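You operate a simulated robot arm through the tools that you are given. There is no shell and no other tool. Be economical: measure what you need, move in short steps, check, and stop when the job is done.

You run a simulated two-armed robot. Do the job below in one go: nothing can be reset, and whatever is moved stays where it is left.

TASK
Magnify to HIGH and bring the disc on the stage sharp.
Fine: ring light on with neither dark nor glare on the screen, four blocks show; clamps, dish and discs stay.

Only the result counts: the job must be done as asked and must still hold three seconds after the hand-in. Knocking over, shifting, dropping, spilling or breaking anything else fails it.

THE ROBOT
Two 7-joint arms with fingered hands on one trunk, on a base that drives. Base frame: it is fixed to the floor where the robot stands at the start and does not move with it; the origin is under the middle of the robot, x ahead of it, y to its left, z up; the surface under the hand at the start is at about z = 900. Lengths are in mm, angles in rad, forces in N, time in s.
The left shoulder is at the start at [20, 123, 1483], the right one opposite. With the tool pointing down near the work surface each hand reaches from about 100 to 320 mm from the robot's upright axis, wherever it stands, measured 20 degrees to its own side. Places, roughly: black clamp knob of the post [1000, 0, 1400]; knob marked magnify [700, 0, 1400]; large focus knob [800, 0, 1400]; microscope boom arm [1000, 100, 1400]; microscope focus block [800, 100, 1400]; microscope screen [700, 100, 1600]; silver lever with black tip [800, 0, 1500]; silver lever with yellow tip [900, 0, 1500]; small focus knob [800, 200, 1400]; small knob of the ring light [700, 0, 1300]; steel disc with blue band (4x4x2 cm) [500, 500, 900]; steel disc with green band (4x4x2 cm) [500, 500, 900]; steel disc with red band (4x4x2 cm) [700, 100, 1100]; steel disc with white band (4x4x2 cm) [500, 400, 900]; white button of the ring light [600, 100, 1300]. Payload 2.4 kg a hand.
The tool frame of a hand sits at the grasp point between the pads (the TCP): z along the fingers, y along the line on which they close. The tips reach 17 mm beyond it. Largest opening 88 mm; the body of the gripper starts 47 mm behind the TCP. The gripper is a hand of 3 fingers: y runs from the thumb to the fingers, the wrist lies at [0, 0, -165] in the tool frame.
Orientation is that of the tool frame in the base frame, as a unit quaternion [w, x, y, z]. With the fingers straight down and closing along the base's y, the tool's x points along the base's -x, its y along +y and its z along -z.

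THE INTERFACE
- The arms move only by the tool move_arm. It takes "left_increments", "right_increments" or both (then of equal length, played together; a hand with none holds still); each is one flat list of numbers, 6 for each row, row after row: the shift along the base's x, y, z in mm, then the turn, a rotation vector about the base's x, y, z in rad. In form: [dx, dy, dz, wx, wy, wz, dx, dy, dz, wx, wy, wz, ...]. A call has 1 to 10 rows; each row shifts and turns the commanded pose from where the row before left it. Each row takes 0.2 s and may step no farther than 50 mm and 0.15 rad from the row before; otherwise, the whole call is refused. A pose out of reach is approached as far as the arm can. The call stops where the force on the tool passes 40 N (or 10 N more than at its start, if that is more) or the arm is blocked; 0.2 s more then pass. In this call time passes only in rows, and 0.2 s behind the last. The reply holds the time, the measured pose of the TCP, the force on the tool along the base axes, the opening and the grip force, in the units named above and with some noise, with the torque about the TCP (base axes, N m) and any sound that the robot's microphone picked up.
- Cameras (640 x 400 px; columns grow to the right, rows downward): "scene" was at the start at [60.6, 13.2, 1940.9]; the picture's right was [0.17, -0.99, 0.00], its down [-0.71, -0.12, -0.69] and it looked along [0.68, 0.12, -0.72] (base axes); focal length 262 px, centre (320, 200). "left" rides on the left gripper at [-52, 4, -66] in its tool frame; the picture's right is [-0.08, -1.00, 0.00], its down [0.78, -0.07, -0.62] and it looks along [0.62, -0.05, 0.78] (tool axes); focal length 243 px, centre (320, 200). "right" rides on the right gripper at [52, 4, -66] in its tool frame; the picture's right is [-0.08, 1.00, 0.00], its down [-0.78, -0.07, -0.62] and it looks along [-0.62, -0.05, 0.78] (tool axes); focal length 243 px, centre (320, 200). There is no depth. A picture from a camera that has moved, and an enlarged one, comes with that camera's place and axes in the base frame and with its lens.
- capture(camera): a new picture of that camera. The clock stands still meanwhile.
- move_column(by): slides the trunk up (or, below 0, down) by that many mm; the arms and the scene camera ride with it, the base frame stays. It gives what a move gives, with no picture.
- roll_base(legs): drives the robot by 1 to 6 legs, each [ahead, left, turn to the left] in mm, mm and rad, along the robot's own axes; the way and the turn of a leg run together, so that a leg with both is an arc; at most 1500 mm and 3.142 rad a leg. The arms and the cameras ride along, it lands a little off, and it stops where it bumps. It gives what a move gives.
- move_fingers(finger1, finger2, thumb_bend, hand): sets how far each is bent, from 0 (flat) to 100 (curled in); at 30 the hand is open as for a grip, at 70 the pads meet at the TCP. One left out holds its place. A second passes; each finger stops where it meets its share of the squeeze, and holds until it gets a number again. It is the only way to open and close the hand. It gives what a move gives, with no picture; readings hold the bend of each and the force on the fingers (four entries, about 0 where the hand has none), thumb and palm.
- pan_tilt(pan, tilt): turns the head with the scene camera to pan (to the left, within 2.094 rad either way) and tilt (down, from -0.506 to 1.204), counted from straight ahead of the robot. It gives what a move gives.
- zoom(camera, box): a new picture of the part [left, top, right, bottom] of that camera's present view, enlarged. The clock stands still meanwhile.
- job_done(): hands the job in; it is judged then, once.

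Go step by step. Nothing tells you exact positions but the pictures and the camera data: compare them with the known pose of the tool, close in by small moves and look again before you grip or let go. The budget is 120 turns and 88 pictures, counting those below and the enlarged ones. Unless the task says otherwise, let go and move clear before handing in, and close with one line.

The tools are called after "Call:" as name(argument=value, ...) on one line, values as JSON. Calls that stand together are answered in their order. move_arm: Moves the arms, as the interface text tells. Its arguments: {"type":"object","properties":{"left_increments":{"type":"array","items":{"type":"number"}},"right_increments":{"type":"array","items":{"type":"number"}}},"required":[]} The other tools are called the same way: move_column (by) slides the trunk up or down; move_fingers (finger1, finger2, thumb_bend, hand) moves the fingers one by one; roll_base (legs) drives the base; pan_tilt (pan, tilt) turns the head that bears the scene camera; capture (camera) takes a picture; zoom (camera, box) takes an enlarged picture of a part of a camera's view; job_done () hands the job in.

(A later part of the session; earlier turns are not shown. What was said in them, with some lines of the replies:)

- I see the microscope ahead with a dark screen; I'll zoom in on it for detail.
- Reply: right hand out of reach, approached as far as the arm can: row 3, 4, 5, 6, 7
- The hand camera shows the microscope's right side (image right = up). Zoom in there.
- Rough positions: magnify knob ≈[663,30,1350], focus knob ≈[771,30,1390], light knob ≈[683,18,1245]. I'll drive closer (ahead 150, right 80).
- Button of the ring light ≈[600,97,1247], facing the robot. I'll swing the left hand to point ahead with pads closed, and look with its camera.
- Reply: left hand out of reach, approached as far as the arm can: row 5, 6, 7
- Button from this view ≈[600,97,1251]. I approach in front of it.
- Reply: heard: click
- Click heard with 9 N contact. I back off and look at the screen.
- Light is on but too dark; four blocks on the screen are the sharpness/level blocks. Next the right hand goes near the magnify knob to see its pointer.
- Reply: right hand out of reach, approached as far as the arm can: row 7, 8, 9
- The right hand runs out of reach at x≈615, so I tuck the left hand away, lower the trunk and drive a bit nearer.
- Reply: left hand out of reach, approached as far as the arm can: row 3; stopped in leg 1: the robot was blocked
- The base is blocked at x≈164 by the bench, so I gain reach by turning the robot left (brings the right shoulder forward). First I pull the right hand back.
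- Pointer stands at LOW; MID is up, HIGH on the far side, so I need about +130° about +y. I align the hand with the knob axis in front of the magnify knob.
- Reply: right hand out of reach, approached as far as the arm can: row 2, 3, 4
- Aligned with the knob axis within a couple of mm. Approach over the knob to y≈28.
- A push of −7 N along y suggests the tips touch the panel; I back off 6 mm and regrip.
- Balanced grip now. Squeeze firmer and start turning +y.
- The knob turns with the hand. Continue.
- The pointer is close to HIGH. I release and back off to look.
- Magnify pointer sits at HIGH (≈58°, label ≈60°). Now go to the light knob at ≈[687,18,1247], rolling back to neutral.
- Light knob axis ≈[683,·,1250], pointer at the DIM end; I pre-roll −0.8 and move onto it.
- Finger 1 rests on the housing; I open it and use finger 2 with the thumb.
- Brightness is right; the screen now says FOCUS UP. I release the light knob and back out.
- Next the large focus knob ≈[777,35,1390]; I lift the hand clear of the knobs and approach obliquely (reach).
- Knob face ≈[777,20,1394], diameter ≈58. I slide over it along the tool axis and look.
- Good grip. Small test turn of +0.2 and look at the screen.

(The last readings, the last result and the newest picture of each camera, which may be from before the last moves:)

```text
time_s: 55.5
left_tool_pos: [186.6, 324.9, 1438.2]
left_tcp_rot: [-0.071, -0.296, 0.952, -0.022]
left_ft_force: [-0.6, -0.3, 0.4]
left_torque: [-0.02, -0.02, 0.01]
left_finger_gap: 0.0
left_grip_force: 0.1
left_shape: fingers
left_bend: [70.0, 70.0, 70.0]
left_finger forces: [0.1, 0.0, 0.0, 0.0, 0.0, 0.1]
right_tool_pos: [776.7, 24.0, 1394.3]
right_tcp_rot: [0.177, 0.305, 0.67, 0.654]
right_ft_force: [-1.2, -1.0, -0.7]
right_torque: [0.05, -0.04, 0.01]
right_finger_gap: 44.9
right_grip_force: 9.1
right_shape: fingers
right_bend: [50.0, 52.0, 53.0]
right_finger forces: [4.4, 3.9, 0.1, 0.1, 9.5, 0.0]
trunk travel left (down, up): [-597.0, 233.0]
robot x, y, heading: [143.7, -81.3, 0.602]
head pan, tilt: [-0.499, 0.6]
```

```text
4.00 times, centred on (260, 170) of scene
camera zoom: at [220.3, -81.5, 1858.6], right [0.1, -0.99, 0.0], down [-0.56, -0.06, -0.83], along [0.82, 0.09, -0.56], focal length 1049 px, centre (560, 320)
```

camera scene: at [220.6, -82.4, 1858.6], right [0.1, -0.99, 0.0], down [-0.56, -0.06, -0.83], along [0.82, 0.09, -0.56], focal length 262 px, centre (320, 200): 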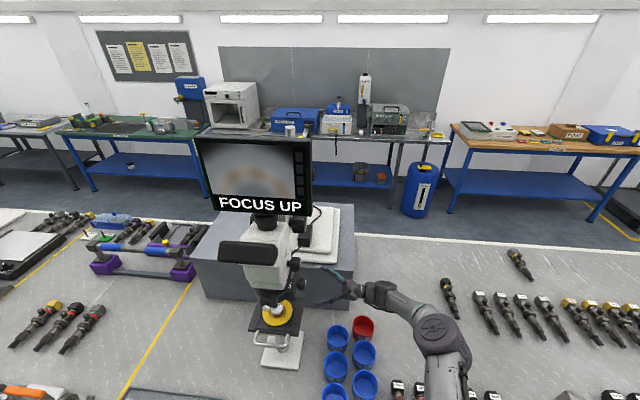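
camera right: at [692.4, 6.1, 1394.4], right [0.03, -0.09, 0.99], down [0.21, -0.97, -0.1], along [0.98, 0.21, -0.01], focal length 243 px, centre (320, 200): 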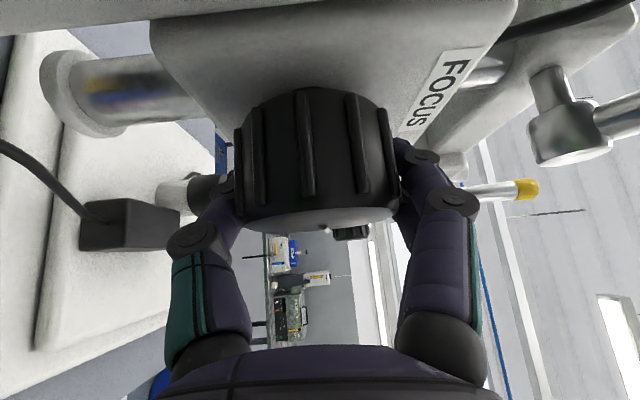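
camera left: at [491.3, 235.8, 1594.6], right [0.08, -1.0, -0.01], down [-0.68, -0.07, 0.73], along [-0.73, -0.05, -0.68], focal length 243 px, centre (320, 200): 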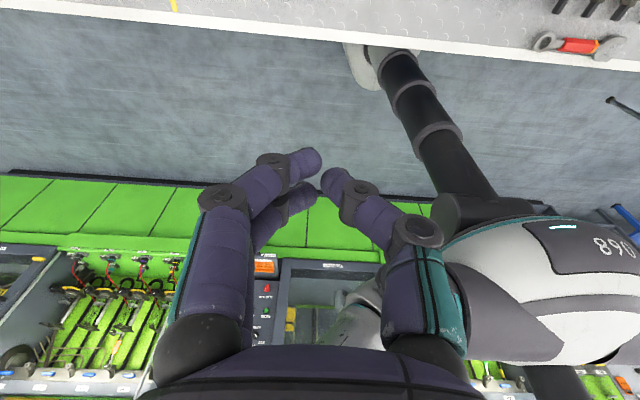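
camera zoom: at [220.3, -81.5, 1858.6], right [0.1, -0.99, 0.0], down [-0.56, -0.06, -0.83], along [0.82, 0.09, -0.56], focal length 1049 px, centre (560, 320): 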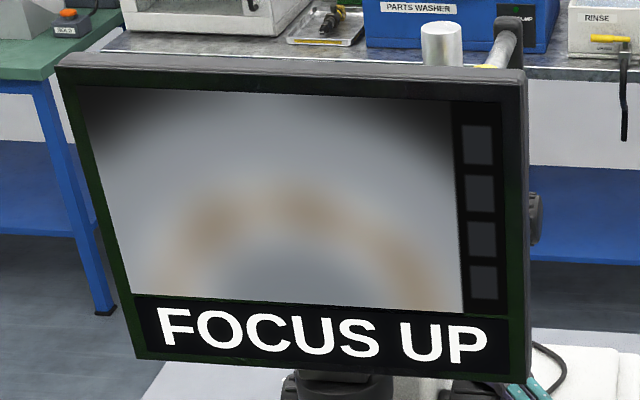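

Call:
move_arm(right_increments=[0, 0, 0, 0, 0.1, 0, 0, 0, 0, 0, 0.1, 0, 0, 0, 0, 0, 0.1, 0, 0, 0, 0, 0, 0.1, 0, 0, 0, 0, 0, 0.1, 0])

Call:
zoom(camera="scene", box=[180, 120, 340, 220])

Call:
capture(camera="right")

```text
time_s: 56.7
left_tool_pos: [187.3, 325.5, 1438.7]
left_tcp_rot: [-0.071, -0.296, 0.952, -0.022]
left_ft_force: [-0.1, -0.4, 0.0]
left_torque: [0.0, 0.03, -0.01]
left_finger_gap: 0.0
left_grip_force: 0.1
left_shape: fingers
left_bend: [70.0, 70.0, 70.0]
left_finger forces: [0.1, 0.1, 0.0, 0.0, 0.1, 0.1]
right_tool_pos: [775.7, 23.2, 1394.2]
right_tcp_rot: [0.006, 0.456, 0.692, 0.56]
right_ft_force: [1.6, -0.6, 1.1]
right_torque: [0.02, 0.0, -0.03]
right_finger_gap: 44.6
right_grip_force: 9.2
right_shape: fingers
right_bend: [49.0, 52.0, 54.0]
right_finger forces: [5.2, 5.0, 0.0, 0.0, 8.1, 0.0]
trunk travel left (down, up): [-597.0, 233.0]
robot x, y, heading: [146.8, -80.0, 0.602]
head pan, tilt: [-0.499, 0.6]
```

```text
4.00 times, centred on (260, 170) of scene
camera zoom: at [221.2, -81.6, 1858.6], right [0.1, -0.99, 0.0], down [-0.56, -0.06, -0.82], along [0.82, 0.09, -0.57], focal length 1049 px, centre (560, 320)
```

zoom: 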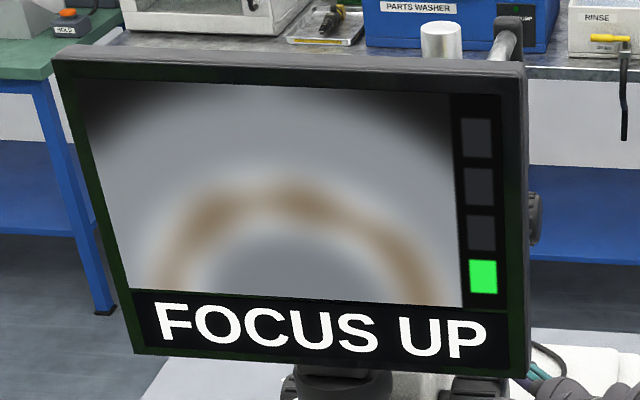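

```text
35 pictures are left
camera right: at [714.0, 6.2, 1449.0], right [0.67, -0.09, 0.73], down [0.09, -0.97, -0.21], along [0.73, 0.21, -0.65], focal length 243 px, centre (320, 200)
```

right: 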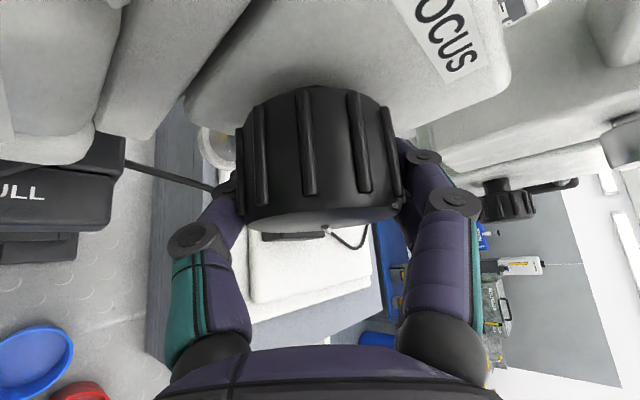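

The + direction is right (one block). Continue.

Call:
move_arm(right_increments=[0, 0, 0, 0, 0.1, 0, 0, 0, 0, 0, 0.1, 0, 0, 0, 0, 0, 0.1, 0])

Call:
zoom(camera="scene", box=[180, 120, 340, 220])

```text
time_s: 57.5
left_tool_pos: [191.0, 326.6, 1438.3]
left_tcp_rot: [-0.072, -0.296, 0.952, -0.023]
left_ft_force: [-0.2, -0.1, -0.5]
left_torque: [0.04, -0.01, 0.01]
left_finger_gap: 0.0
left_grip_force: 0.1
left_shape: fingers
left_bend: [70.0, 70.0, 70.0]
left_finger forces: [0.1, 0.0, 0.1, 0.1, 0.1, 0.0]
right_tool_pos: [772.1, 24.3, 1391.2]
right_tcp_rot: [-0.1, 0.535, 0.685, 0.485]
right_ft_force: [12.6, 1.6, 5.9]
right_torque: [0.01, -0.04, 0.05]
right_finger_gap: 44.2
right_grip_force: 11.0
right_shape: fingers
right_bend: [45.0, 49.0, 56.0]
right_finger forces: [7.7, 10.2, 0.0, 0.1, 3.7, 0.0]
right hand out of reach, approached as far as the arm can: row 3
trunk travel left (down, up): [-597.0, 233.0]
robot x, y, heading: [148.9, -79.8, 0.603]
head pan, tilt: [-0.499, 0.6]
```

```text
4.00 times, centred on (260, 170) of scene
camera zoom: at [225.0, -81.4, 1858.5], right [0.1, -0.99, 0.0], down [-0.56, -0.06, -0.82], along [0.82, 0.09, -0.57], focal length 1049 px, centre (560, 320)
```

zoom: 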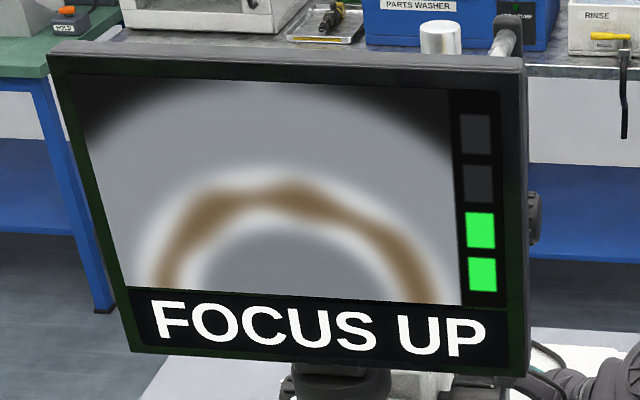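

Two blocks, reach limit. Release, roll back 0.9 and regrip.

Call:
move_fingers(hand="right", finger1=28, finger2=28, thumb_bend=28)

Call:
move_arm(right_increments=[1, 0, 1, 0, -0.12, 0, 1, 0, 1, 0, -0.12, 0, 1, 0, 0, 0, -0.12, 0, 0, 0, 0, 0, -0.12, 0, 0, 0, 0, 0, -0.12, 0, 0, 0, 0, 0, -0.12, 0, 0, 0, 0, 0, -0.12, 0])

Call:
capture(camera="right")

Call:
zoom(camera="scene", box=[180, 120, 340, 220])

```text
time_s: 58.5
left_tool_pos: [188.7, 324.8, 1437.3]
left_tcp_rot: [-0.071, -0.296, 0.952, -0.022]
left_ft_force: [-0.2, 0.5, 0.3]
left_torque: [-0.01, 0.03, -0.01]
left_finger_gap: 0.0
left_grip_force: 0.0
left_shape: fingers
left_bend: [70.0, 70.0, 70.0]
left_finger forces: [0.1, 0.1, 0.0, 0.0, 0.1, 0.0]
right_tool_pos: [769.0, 24.7, 1391.0]
right_tcp_rot: [-0.099, 0.535, 0.685, 0.484]
right_ft_force: [-0.3, -0.3, 0.6]
right_torque: [0.01, -0.02, -0.05]
right_finger_gap: 87.0
right_grip_force: 0.0
right_shape: fingers
right_bend: [28.0, 28.0, 28.0]
right_finger forces: [0.0, 0.1, 0.0, 0.0, 0.1, 0.1]
trunk travel left (down, up): [-597.0, 233.0]
robot x, y, heading: [143.7, -78.8, 0.602]
head pan, tilt: [-0.499, 0.6]
```

```text
time_s: 60.1
left_tool_pos: [187.4, 325.3, 1438.2]
left_tcp_rot: [-0.071, -0.296, 0.952, -0.023]
left_ft_force: [-0.2, 0.5, 0.3]
left_torque: [0.03, -0.01, 0.0]
left_finger_gap: 0.2
left_grip_force: 0.0
left_shape: fingers
left_bend: [70.0, 70.0, 70.0]
left_finger forces: [0.0, 0.0, 0.0, 0.0, 0.0, 0.0]
right_tool_pos: [770.1, 23.0, 1393.7]
right_tcp_rot: [0.19, 0.29, 0.666, 0.66]
right_ft_force: [-0.3, 0.3, 0.9]
right_torque: [-0.01, -0.01, -0.03]
right_finger_gap: 87.2
right_grip_force: 0.0
right_shape: fingers
right_bend: [28.0, 28.0, 28.0]
right_finger forces: [0.0, 0.0, 0.0, 0.0, 0.1, 0.0]
trunk travel left (down, up): [-597.0, 233.0]
robot x, y, heading: [147.6, -78.5, 0.605]
head pan, tilt: [-0.499, 0.6]
```

```text
33 pictures are left
camera right: at [689.1, 6.0, 1408.5], right [0.2, -0.09, 0.98], down [0.19, -0.97, -0.13], along [0.96, 0.21, -0.18], focal length 243 px, centre (320, 200)
```

right: 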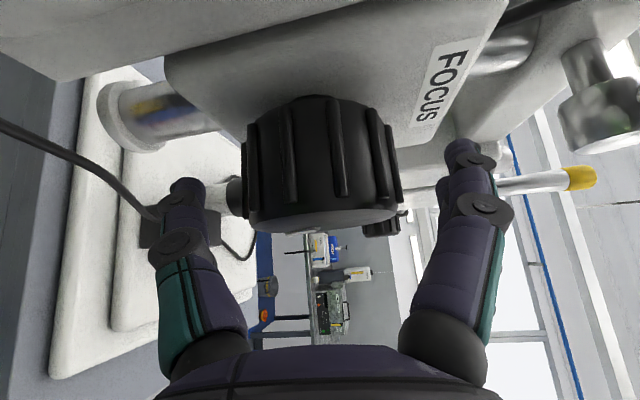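

```text
4.00 times, centred on (260, 170) of scene
camera zoom: at [221.0, -81.7, 1858.6], right [0.1, -0.99, 0.0], down [-0.56, -0.06, -0.82], along [0.82, 0.09, -0.57], focal length 1049 px, centre (560, 320)
```

zoom: 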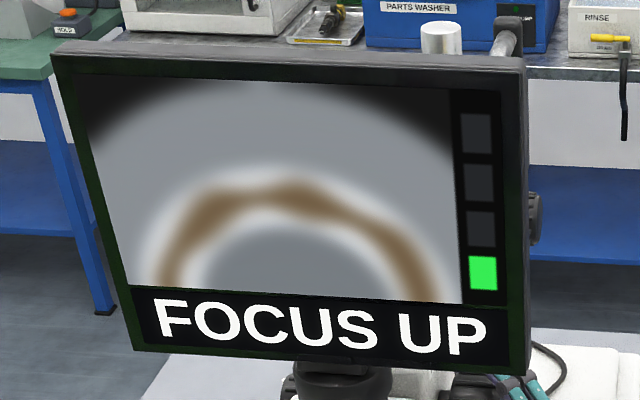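

Call:
move_arm(right_increments=[5, 1, 0, 0, 0, 0])

Call:
move_fingers(hand="right", finger1=60, finger2=60, thumb_bend=60)

Call:
move_arm(right_increments=[0, 0, 0, 0, 0.08, 0, 0, 0, 0, 0, 0.08, 0, 0, 0, 0, 0, 0.08, 0])

Call:
zoom(camera="scene", box=[180, 120, 340, 220])

```text
time_s: 60.5
left_tool_pos: [187.8, 324.7, 1436.5]
left_tcp_rot: [-0.071, -0.296, 0.952, -0.023]
left_ft_force: [-0.4, 0.2, 0.1]
left_torque: [-0.01, -0.03, -0.01]
left_finger_gap: 0.1
left_grip_force: 0.1
left_shape: fingers
left_bend: [70.0, 70.0, 70.0]
left_finger forces: [0.0, 0.0, 0.0, 0.0, 0.1, 0.1]
right_tool_pos: [774.5, 26.0, 1393.2]
right_tcp_rot: [0.19, 0.29, 0.665, 0.661]
right_ft_force: [-0.5, -0.7, -0.8]
right_torque: [0.0, 0.01, 0.0]
right_finger_gap: 87.0
right_grip_force: 0.1
right_shape: fingers
right_bend: [28.0, 28.0, 28.0]
right_finger forces: [0.0, 0.1, 0.0, 0.1, 0.0, 0.1]
trunk travel left (down, up): [-597.0, 233.0]
robot x, y, heading: [148.5, -79.0, 0.603]
head pan, tilt: [-0.499, 0.6]
```

```text
time_s: 61.5
left_tool_pos: [188.9, 326.4, 1437.8]
left_tcp_rot: [-0.071, -0.295, 0.953, -0.022]
left_ft_force: [-0.1, -0.8, -0.3]
left_torque: [-0.01, 0.01, 0.01]
left_finger_gap: 0.1
left_grip_force: 0.0
left_shape: fingers
left_bend: [70.0, 70.0, 70.0]
left_finger forces: [0.0, 0.0, 0.0, 0.0, 0.0, 0.0]
right_tool_pos: [775.6, 25.3, 1392.9]
right_tcp_rot: [0.19, 0.29, 0.667, 0.66]
right_ft_force: [1.1, 0.4, -1.2]
right_torque: [0.06, 0.02, -0.03]
right_finger_gap: 45.1
right_grip_force: 9.0
right_shape: fingers
right_bend: [49.0, 51.0, 53.0]
right_finger forces: [4.4, 4.3, 0.1, 0.0, 9.8, 0.0]
trunk travel left (down, up): [-597.0, 233.0]
robot x, y, heading: [148.7, -79.1, 0.604]
head pan, tilt: [-0.499, 0.6]
```

```text
time_s: 62.3
left_tool_pos: [187.9, 324.9, 1437.2]
left_tcp_rot: [-0.071, -0.295, 0.952, -0.022]
left_ft_force: [-0.1, 0.1, 0.4]
left_torque: [0.0, -0.02, 0.02]
left_finger_gap: 0.1
left_grip_force: 0.0
left_shape: fingers
left_bend: [70.0, 70.0, 70.0]
left_finger forces: [0.0, 0.0, 0.0, 0.0, 0.0, 0.1]
right_tool_pos: [776.0, 26.5, 1394.8]
right_tcp_rot: [0.107, 0.367, 0.684, 0.621]
right_ft_force: [0.5, 0.9, 1.4]
right_torque: [0.08, -0.02, -0.02]
right_finger_gap: 44.8
right_grip_force: 9.3
right_shape: fingers
right_bend: [49.0, 51.0, 53.0]
right_finger forces: [5.1, 4.8, 0.0, 0.0, 8.8, 0.0]
trunk travel left (down, up): [-597.0, 233.0]
robot x, y, heading: [147.1, -77.6, 0.608]
head pan, tilt: [-0.499, 0.6]
```

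```text
4.00 times, centred on (260, 170) of scene
camera zoom: at [220.8, -81.3, 1858.6], right [0.1, -0.99, 0.0], down [-0.56, -0.06, -0.82], along [0.82, 0.09, -0.57], focal length 1049 px, centre (560, 320)
```

zoom: 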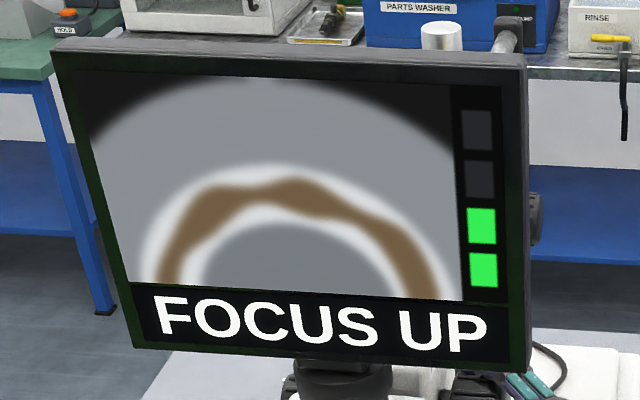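

Call:
move_arm(right_increments=[0, 0, 0, 0, 0.06, 0, 0, 0, 0, 0, 0.06, 0, 0, 0, 0, 0, 0.06, 0])

Call:
zoom(camera="scene", box=[180, 120, 340, 220])

```text
time_s: 63.1
left_tool_pos: [187.1, 325.6, 1437.9]
left_tcp_rot: [-0.072, -0.296, 0.952, -0.022]
left_ft_force: [-0.3, 0.3, -0.5]
left_torque: [-0.02, 0.01, -0.04]
left_finger_gap: 0.0
left_grip_force: 0.0
left_shape: fingers
left_bend: [70.0, 70.0, 70.0]
left_finger forces: [0.0, 0.0, 0.0, 0.1, 0.1, 0.0]
right_tool_pos: [776.0, 24.2, 1394.5]
right_tcp_rot: [0.046, 0.423, 0.691, 0.585]
right_ft_force: [-1.0, -1.2, 0.7]
right_torque: [0.03, -0.03, -0.02]
right_finger_gap: 44.6
right_grip_force: 8.7
right_shape: fingers
right_bend: [49.0, 51.0, 54.0]
right_finger forces: [4.5, 4.4, 0.0, 0.0, 9.4, 0.1]
trunk travel left (down, up): [-597.0, 233.0]
robot x, y, heading: [147.6, -81.4, 0.602]
head pan, tilt: [-0.499, 0.6]
```

```text
4.00 times, centred on (260, 170) of scene
camera zoom: at [220.6, -81.6, 1858.6], right [0.1, -0.99, 0.0], down [-0.56, -0.06, -0.82], along [0.82, 0.09, -0.57], focal length 1049 px, centre (560, 320)
```

zoom: 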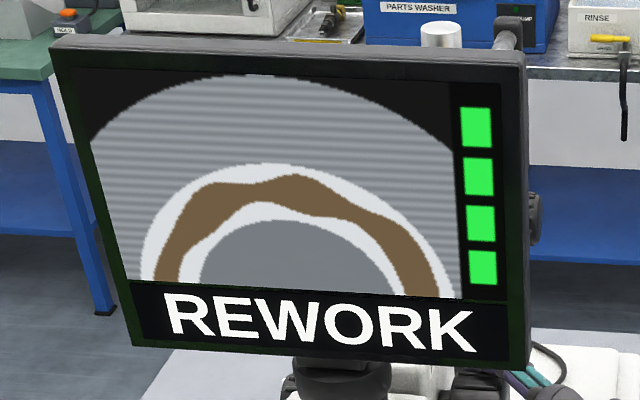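

Four blocks are lit and sharp ("REWORK" is the part verdict). Release gently and check it holds.

Call:
move_fingers(hand="right", finger1=28, finger2=28, thumb_bend=28)

Call:
zoom(camera="scene", box=[180, 120, 340, 220])

```text
time_s: 64.1
left_tool_pos: [187.7, 325.8, 1437.3]
left_tcp_rot: [-0.072, -0.297, 0.952, -0.022]
left_ft_force: [-0.7, -0.5, 0.1]
left_torque: [0.01, 0.01, -0.01]
left_finger_gap: 0.2
left_grip_force: 0.1
left_shape: fingers
left_bend: [70.0, 70.0, 70.0]
left_finger forces: [0.0, 0.0, 0.1, 0.0, 0.1, 0.0]
right_tool_pos: [776.3, 25.5, 1394.4]
right_tcp_rot: [0.047, 0.423, 0.69, 0.585]
right_ft_force: [0.1, 0.6, 0.9]
right_torque: [0.0, -0.05, 0.0]
right_finger_gap: 86.8
right_grip_force: 0.2
right_shape: fingers
right_bend: [28.0, 28.0, 28.0]
right_finger forces: [0.1, 0.1, 0.1, 0.0, 0.1, 0.1]
trunk travel left (down, up): [-597.0, 233.0]
robot x, y, heading: [148.3, -79.4, 0.606]
head pan, tilt: [-0.499, 0.6]
```

```text
4.00 times, centred on (260, 170) of scene
camera zoom: at [220.7, -81.5, 1858.6], right [0.1, -0.99, 0.0], down [-0.56, -0.06, -0.82], along [0.82, 0.09, -0.57], focal length 1049 px, centre (560, 320)
```

zoom: 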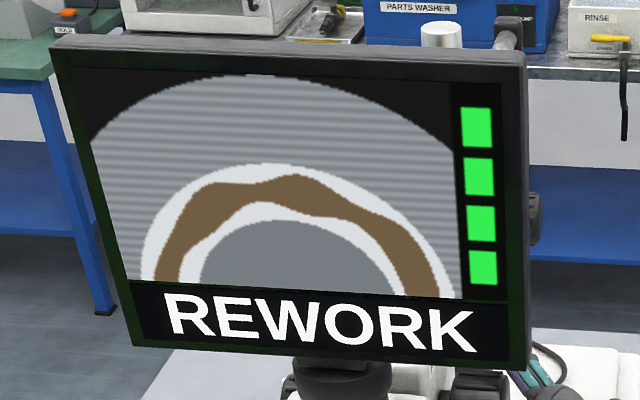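

Holding. Retreat along the tool axis, then check the scene and the magnify pointer.

Call:
move_arm(right_increments=[-11, -15, 6, 0, 0, 0, -11, -15, 6, 0, 0, 0, -14, -19, 8, 0, 0, 0, -14, -19, 8, 0, 0, 0, -25, -25, 0, 0, 0, 0, -30, -30, 0, 0, 0, 0])

Call:
capture(camera="right")

Call:
capture(camera="scene")

```text
time_s: 65.5
left_tool_pos: [187.5, 324.6, 1437.7]
left_tcp_rot: [-0.071, -0.296, 0.952, -0.023]
left_ft_force: [0.2, 0.5, 0.2]
left_torque: [0.02, 0.0, 0.0]
left_finger_gap: 0.1
left_grip_force: 0.1
left_shape: fingers
left_bend: [70.0, 70.0, 70.0]
left_finger forces: [0.0, 0.1, 0.0, 0.1, 0.0, 0.0]
right_tool_pos: [671.8, -83.9, 1419.2]
right_tcp_rot: [0.02, 0.406, 0.703, 0.584]
right_ft_force: [-1.2, 0.1, 0.3]
right_torque: [0.01, 0.02, 0.0]
right_finger_gap: 87.1
right_grip_force: 0.0
right_shape: fingers
right_bend: [28.0, 28.0, 28.0]
right_finger forces: [0.0, 0.1, 0.1, 0.1, 0.0, 0.1]
right hand out of reach, approached as far as the arm can: row 6
trunk travel left (down, up): [-597.0, 233.0]
robot x, y, heading: [146.8, -77.5, 0.604]
head pan, tilt: [-0.499, 0.6]
```

```text
28 pictures are left
camera right: at [605.9, -105.5, 1467.6], right [0.6, -0.06, 0.8], down [0.17, -0.96, -0.21], along [0.78, 0.26, -0.57], focal length 243 px, centre (320, 200)
```

right: 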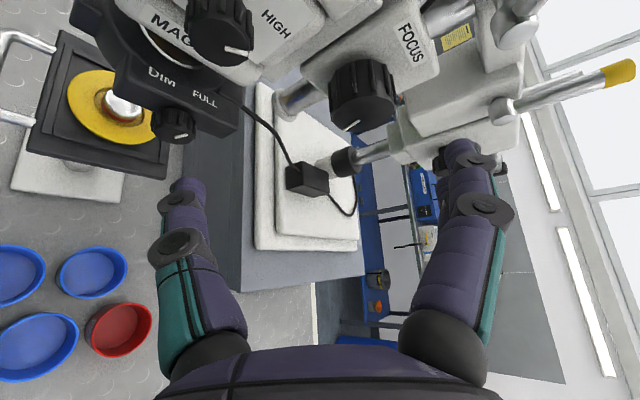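

```text
27 pictures are left
camera scene: at [220.7, -82.9, 1858.6], right [0.1, -0.99, 0.0], down [-0.56, -0.06, -0.83], along [0.82, 0.09, -0.56], focal length 262 px, centre (320, 200)
```

scene: 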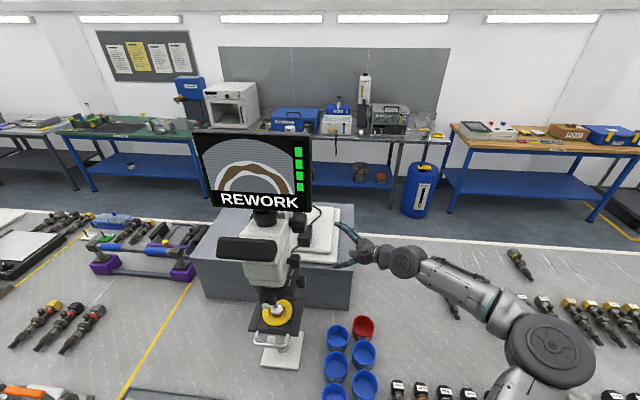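

Call:
zoom(camera="right", box=[120, 0, 320, 150])

```text
2.67 times, centred on (220, 75) of right
camera zoom: at [605.9, -105.5, 1467.6], right [0.6, -0.06, 0.8], down [0.17, -0.96, -0.21], along [0.78, 0.26, -0.57], focal length 647 px, centre (587, 533)
```

zoom: 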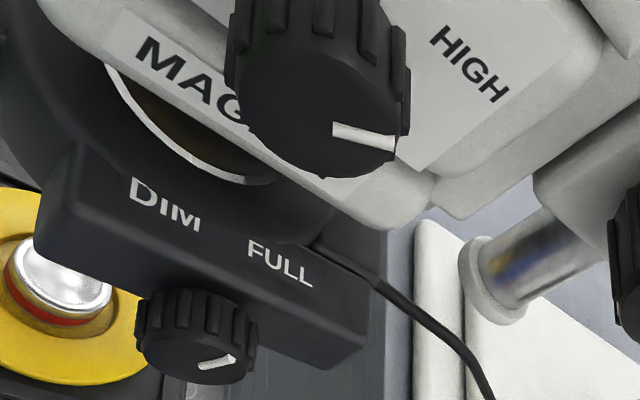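

Magnify pointer lines up with HIGH, the light is on and right, four blocks show, and the hand is clear with nothing else moved.

Call:
job_done()

```text
The job is handed in.
```

The microscope is set to HIGH and the disc on the stage is sharp. The ring light is on with no dark or glare warning, and all four blocks show. The screen reads "REWORK", which I took as the verdict on the disc rather than a fault in the setup. I let go and moved clear before handing in, and I saw no sign that the clamps, dish or discs had moved.
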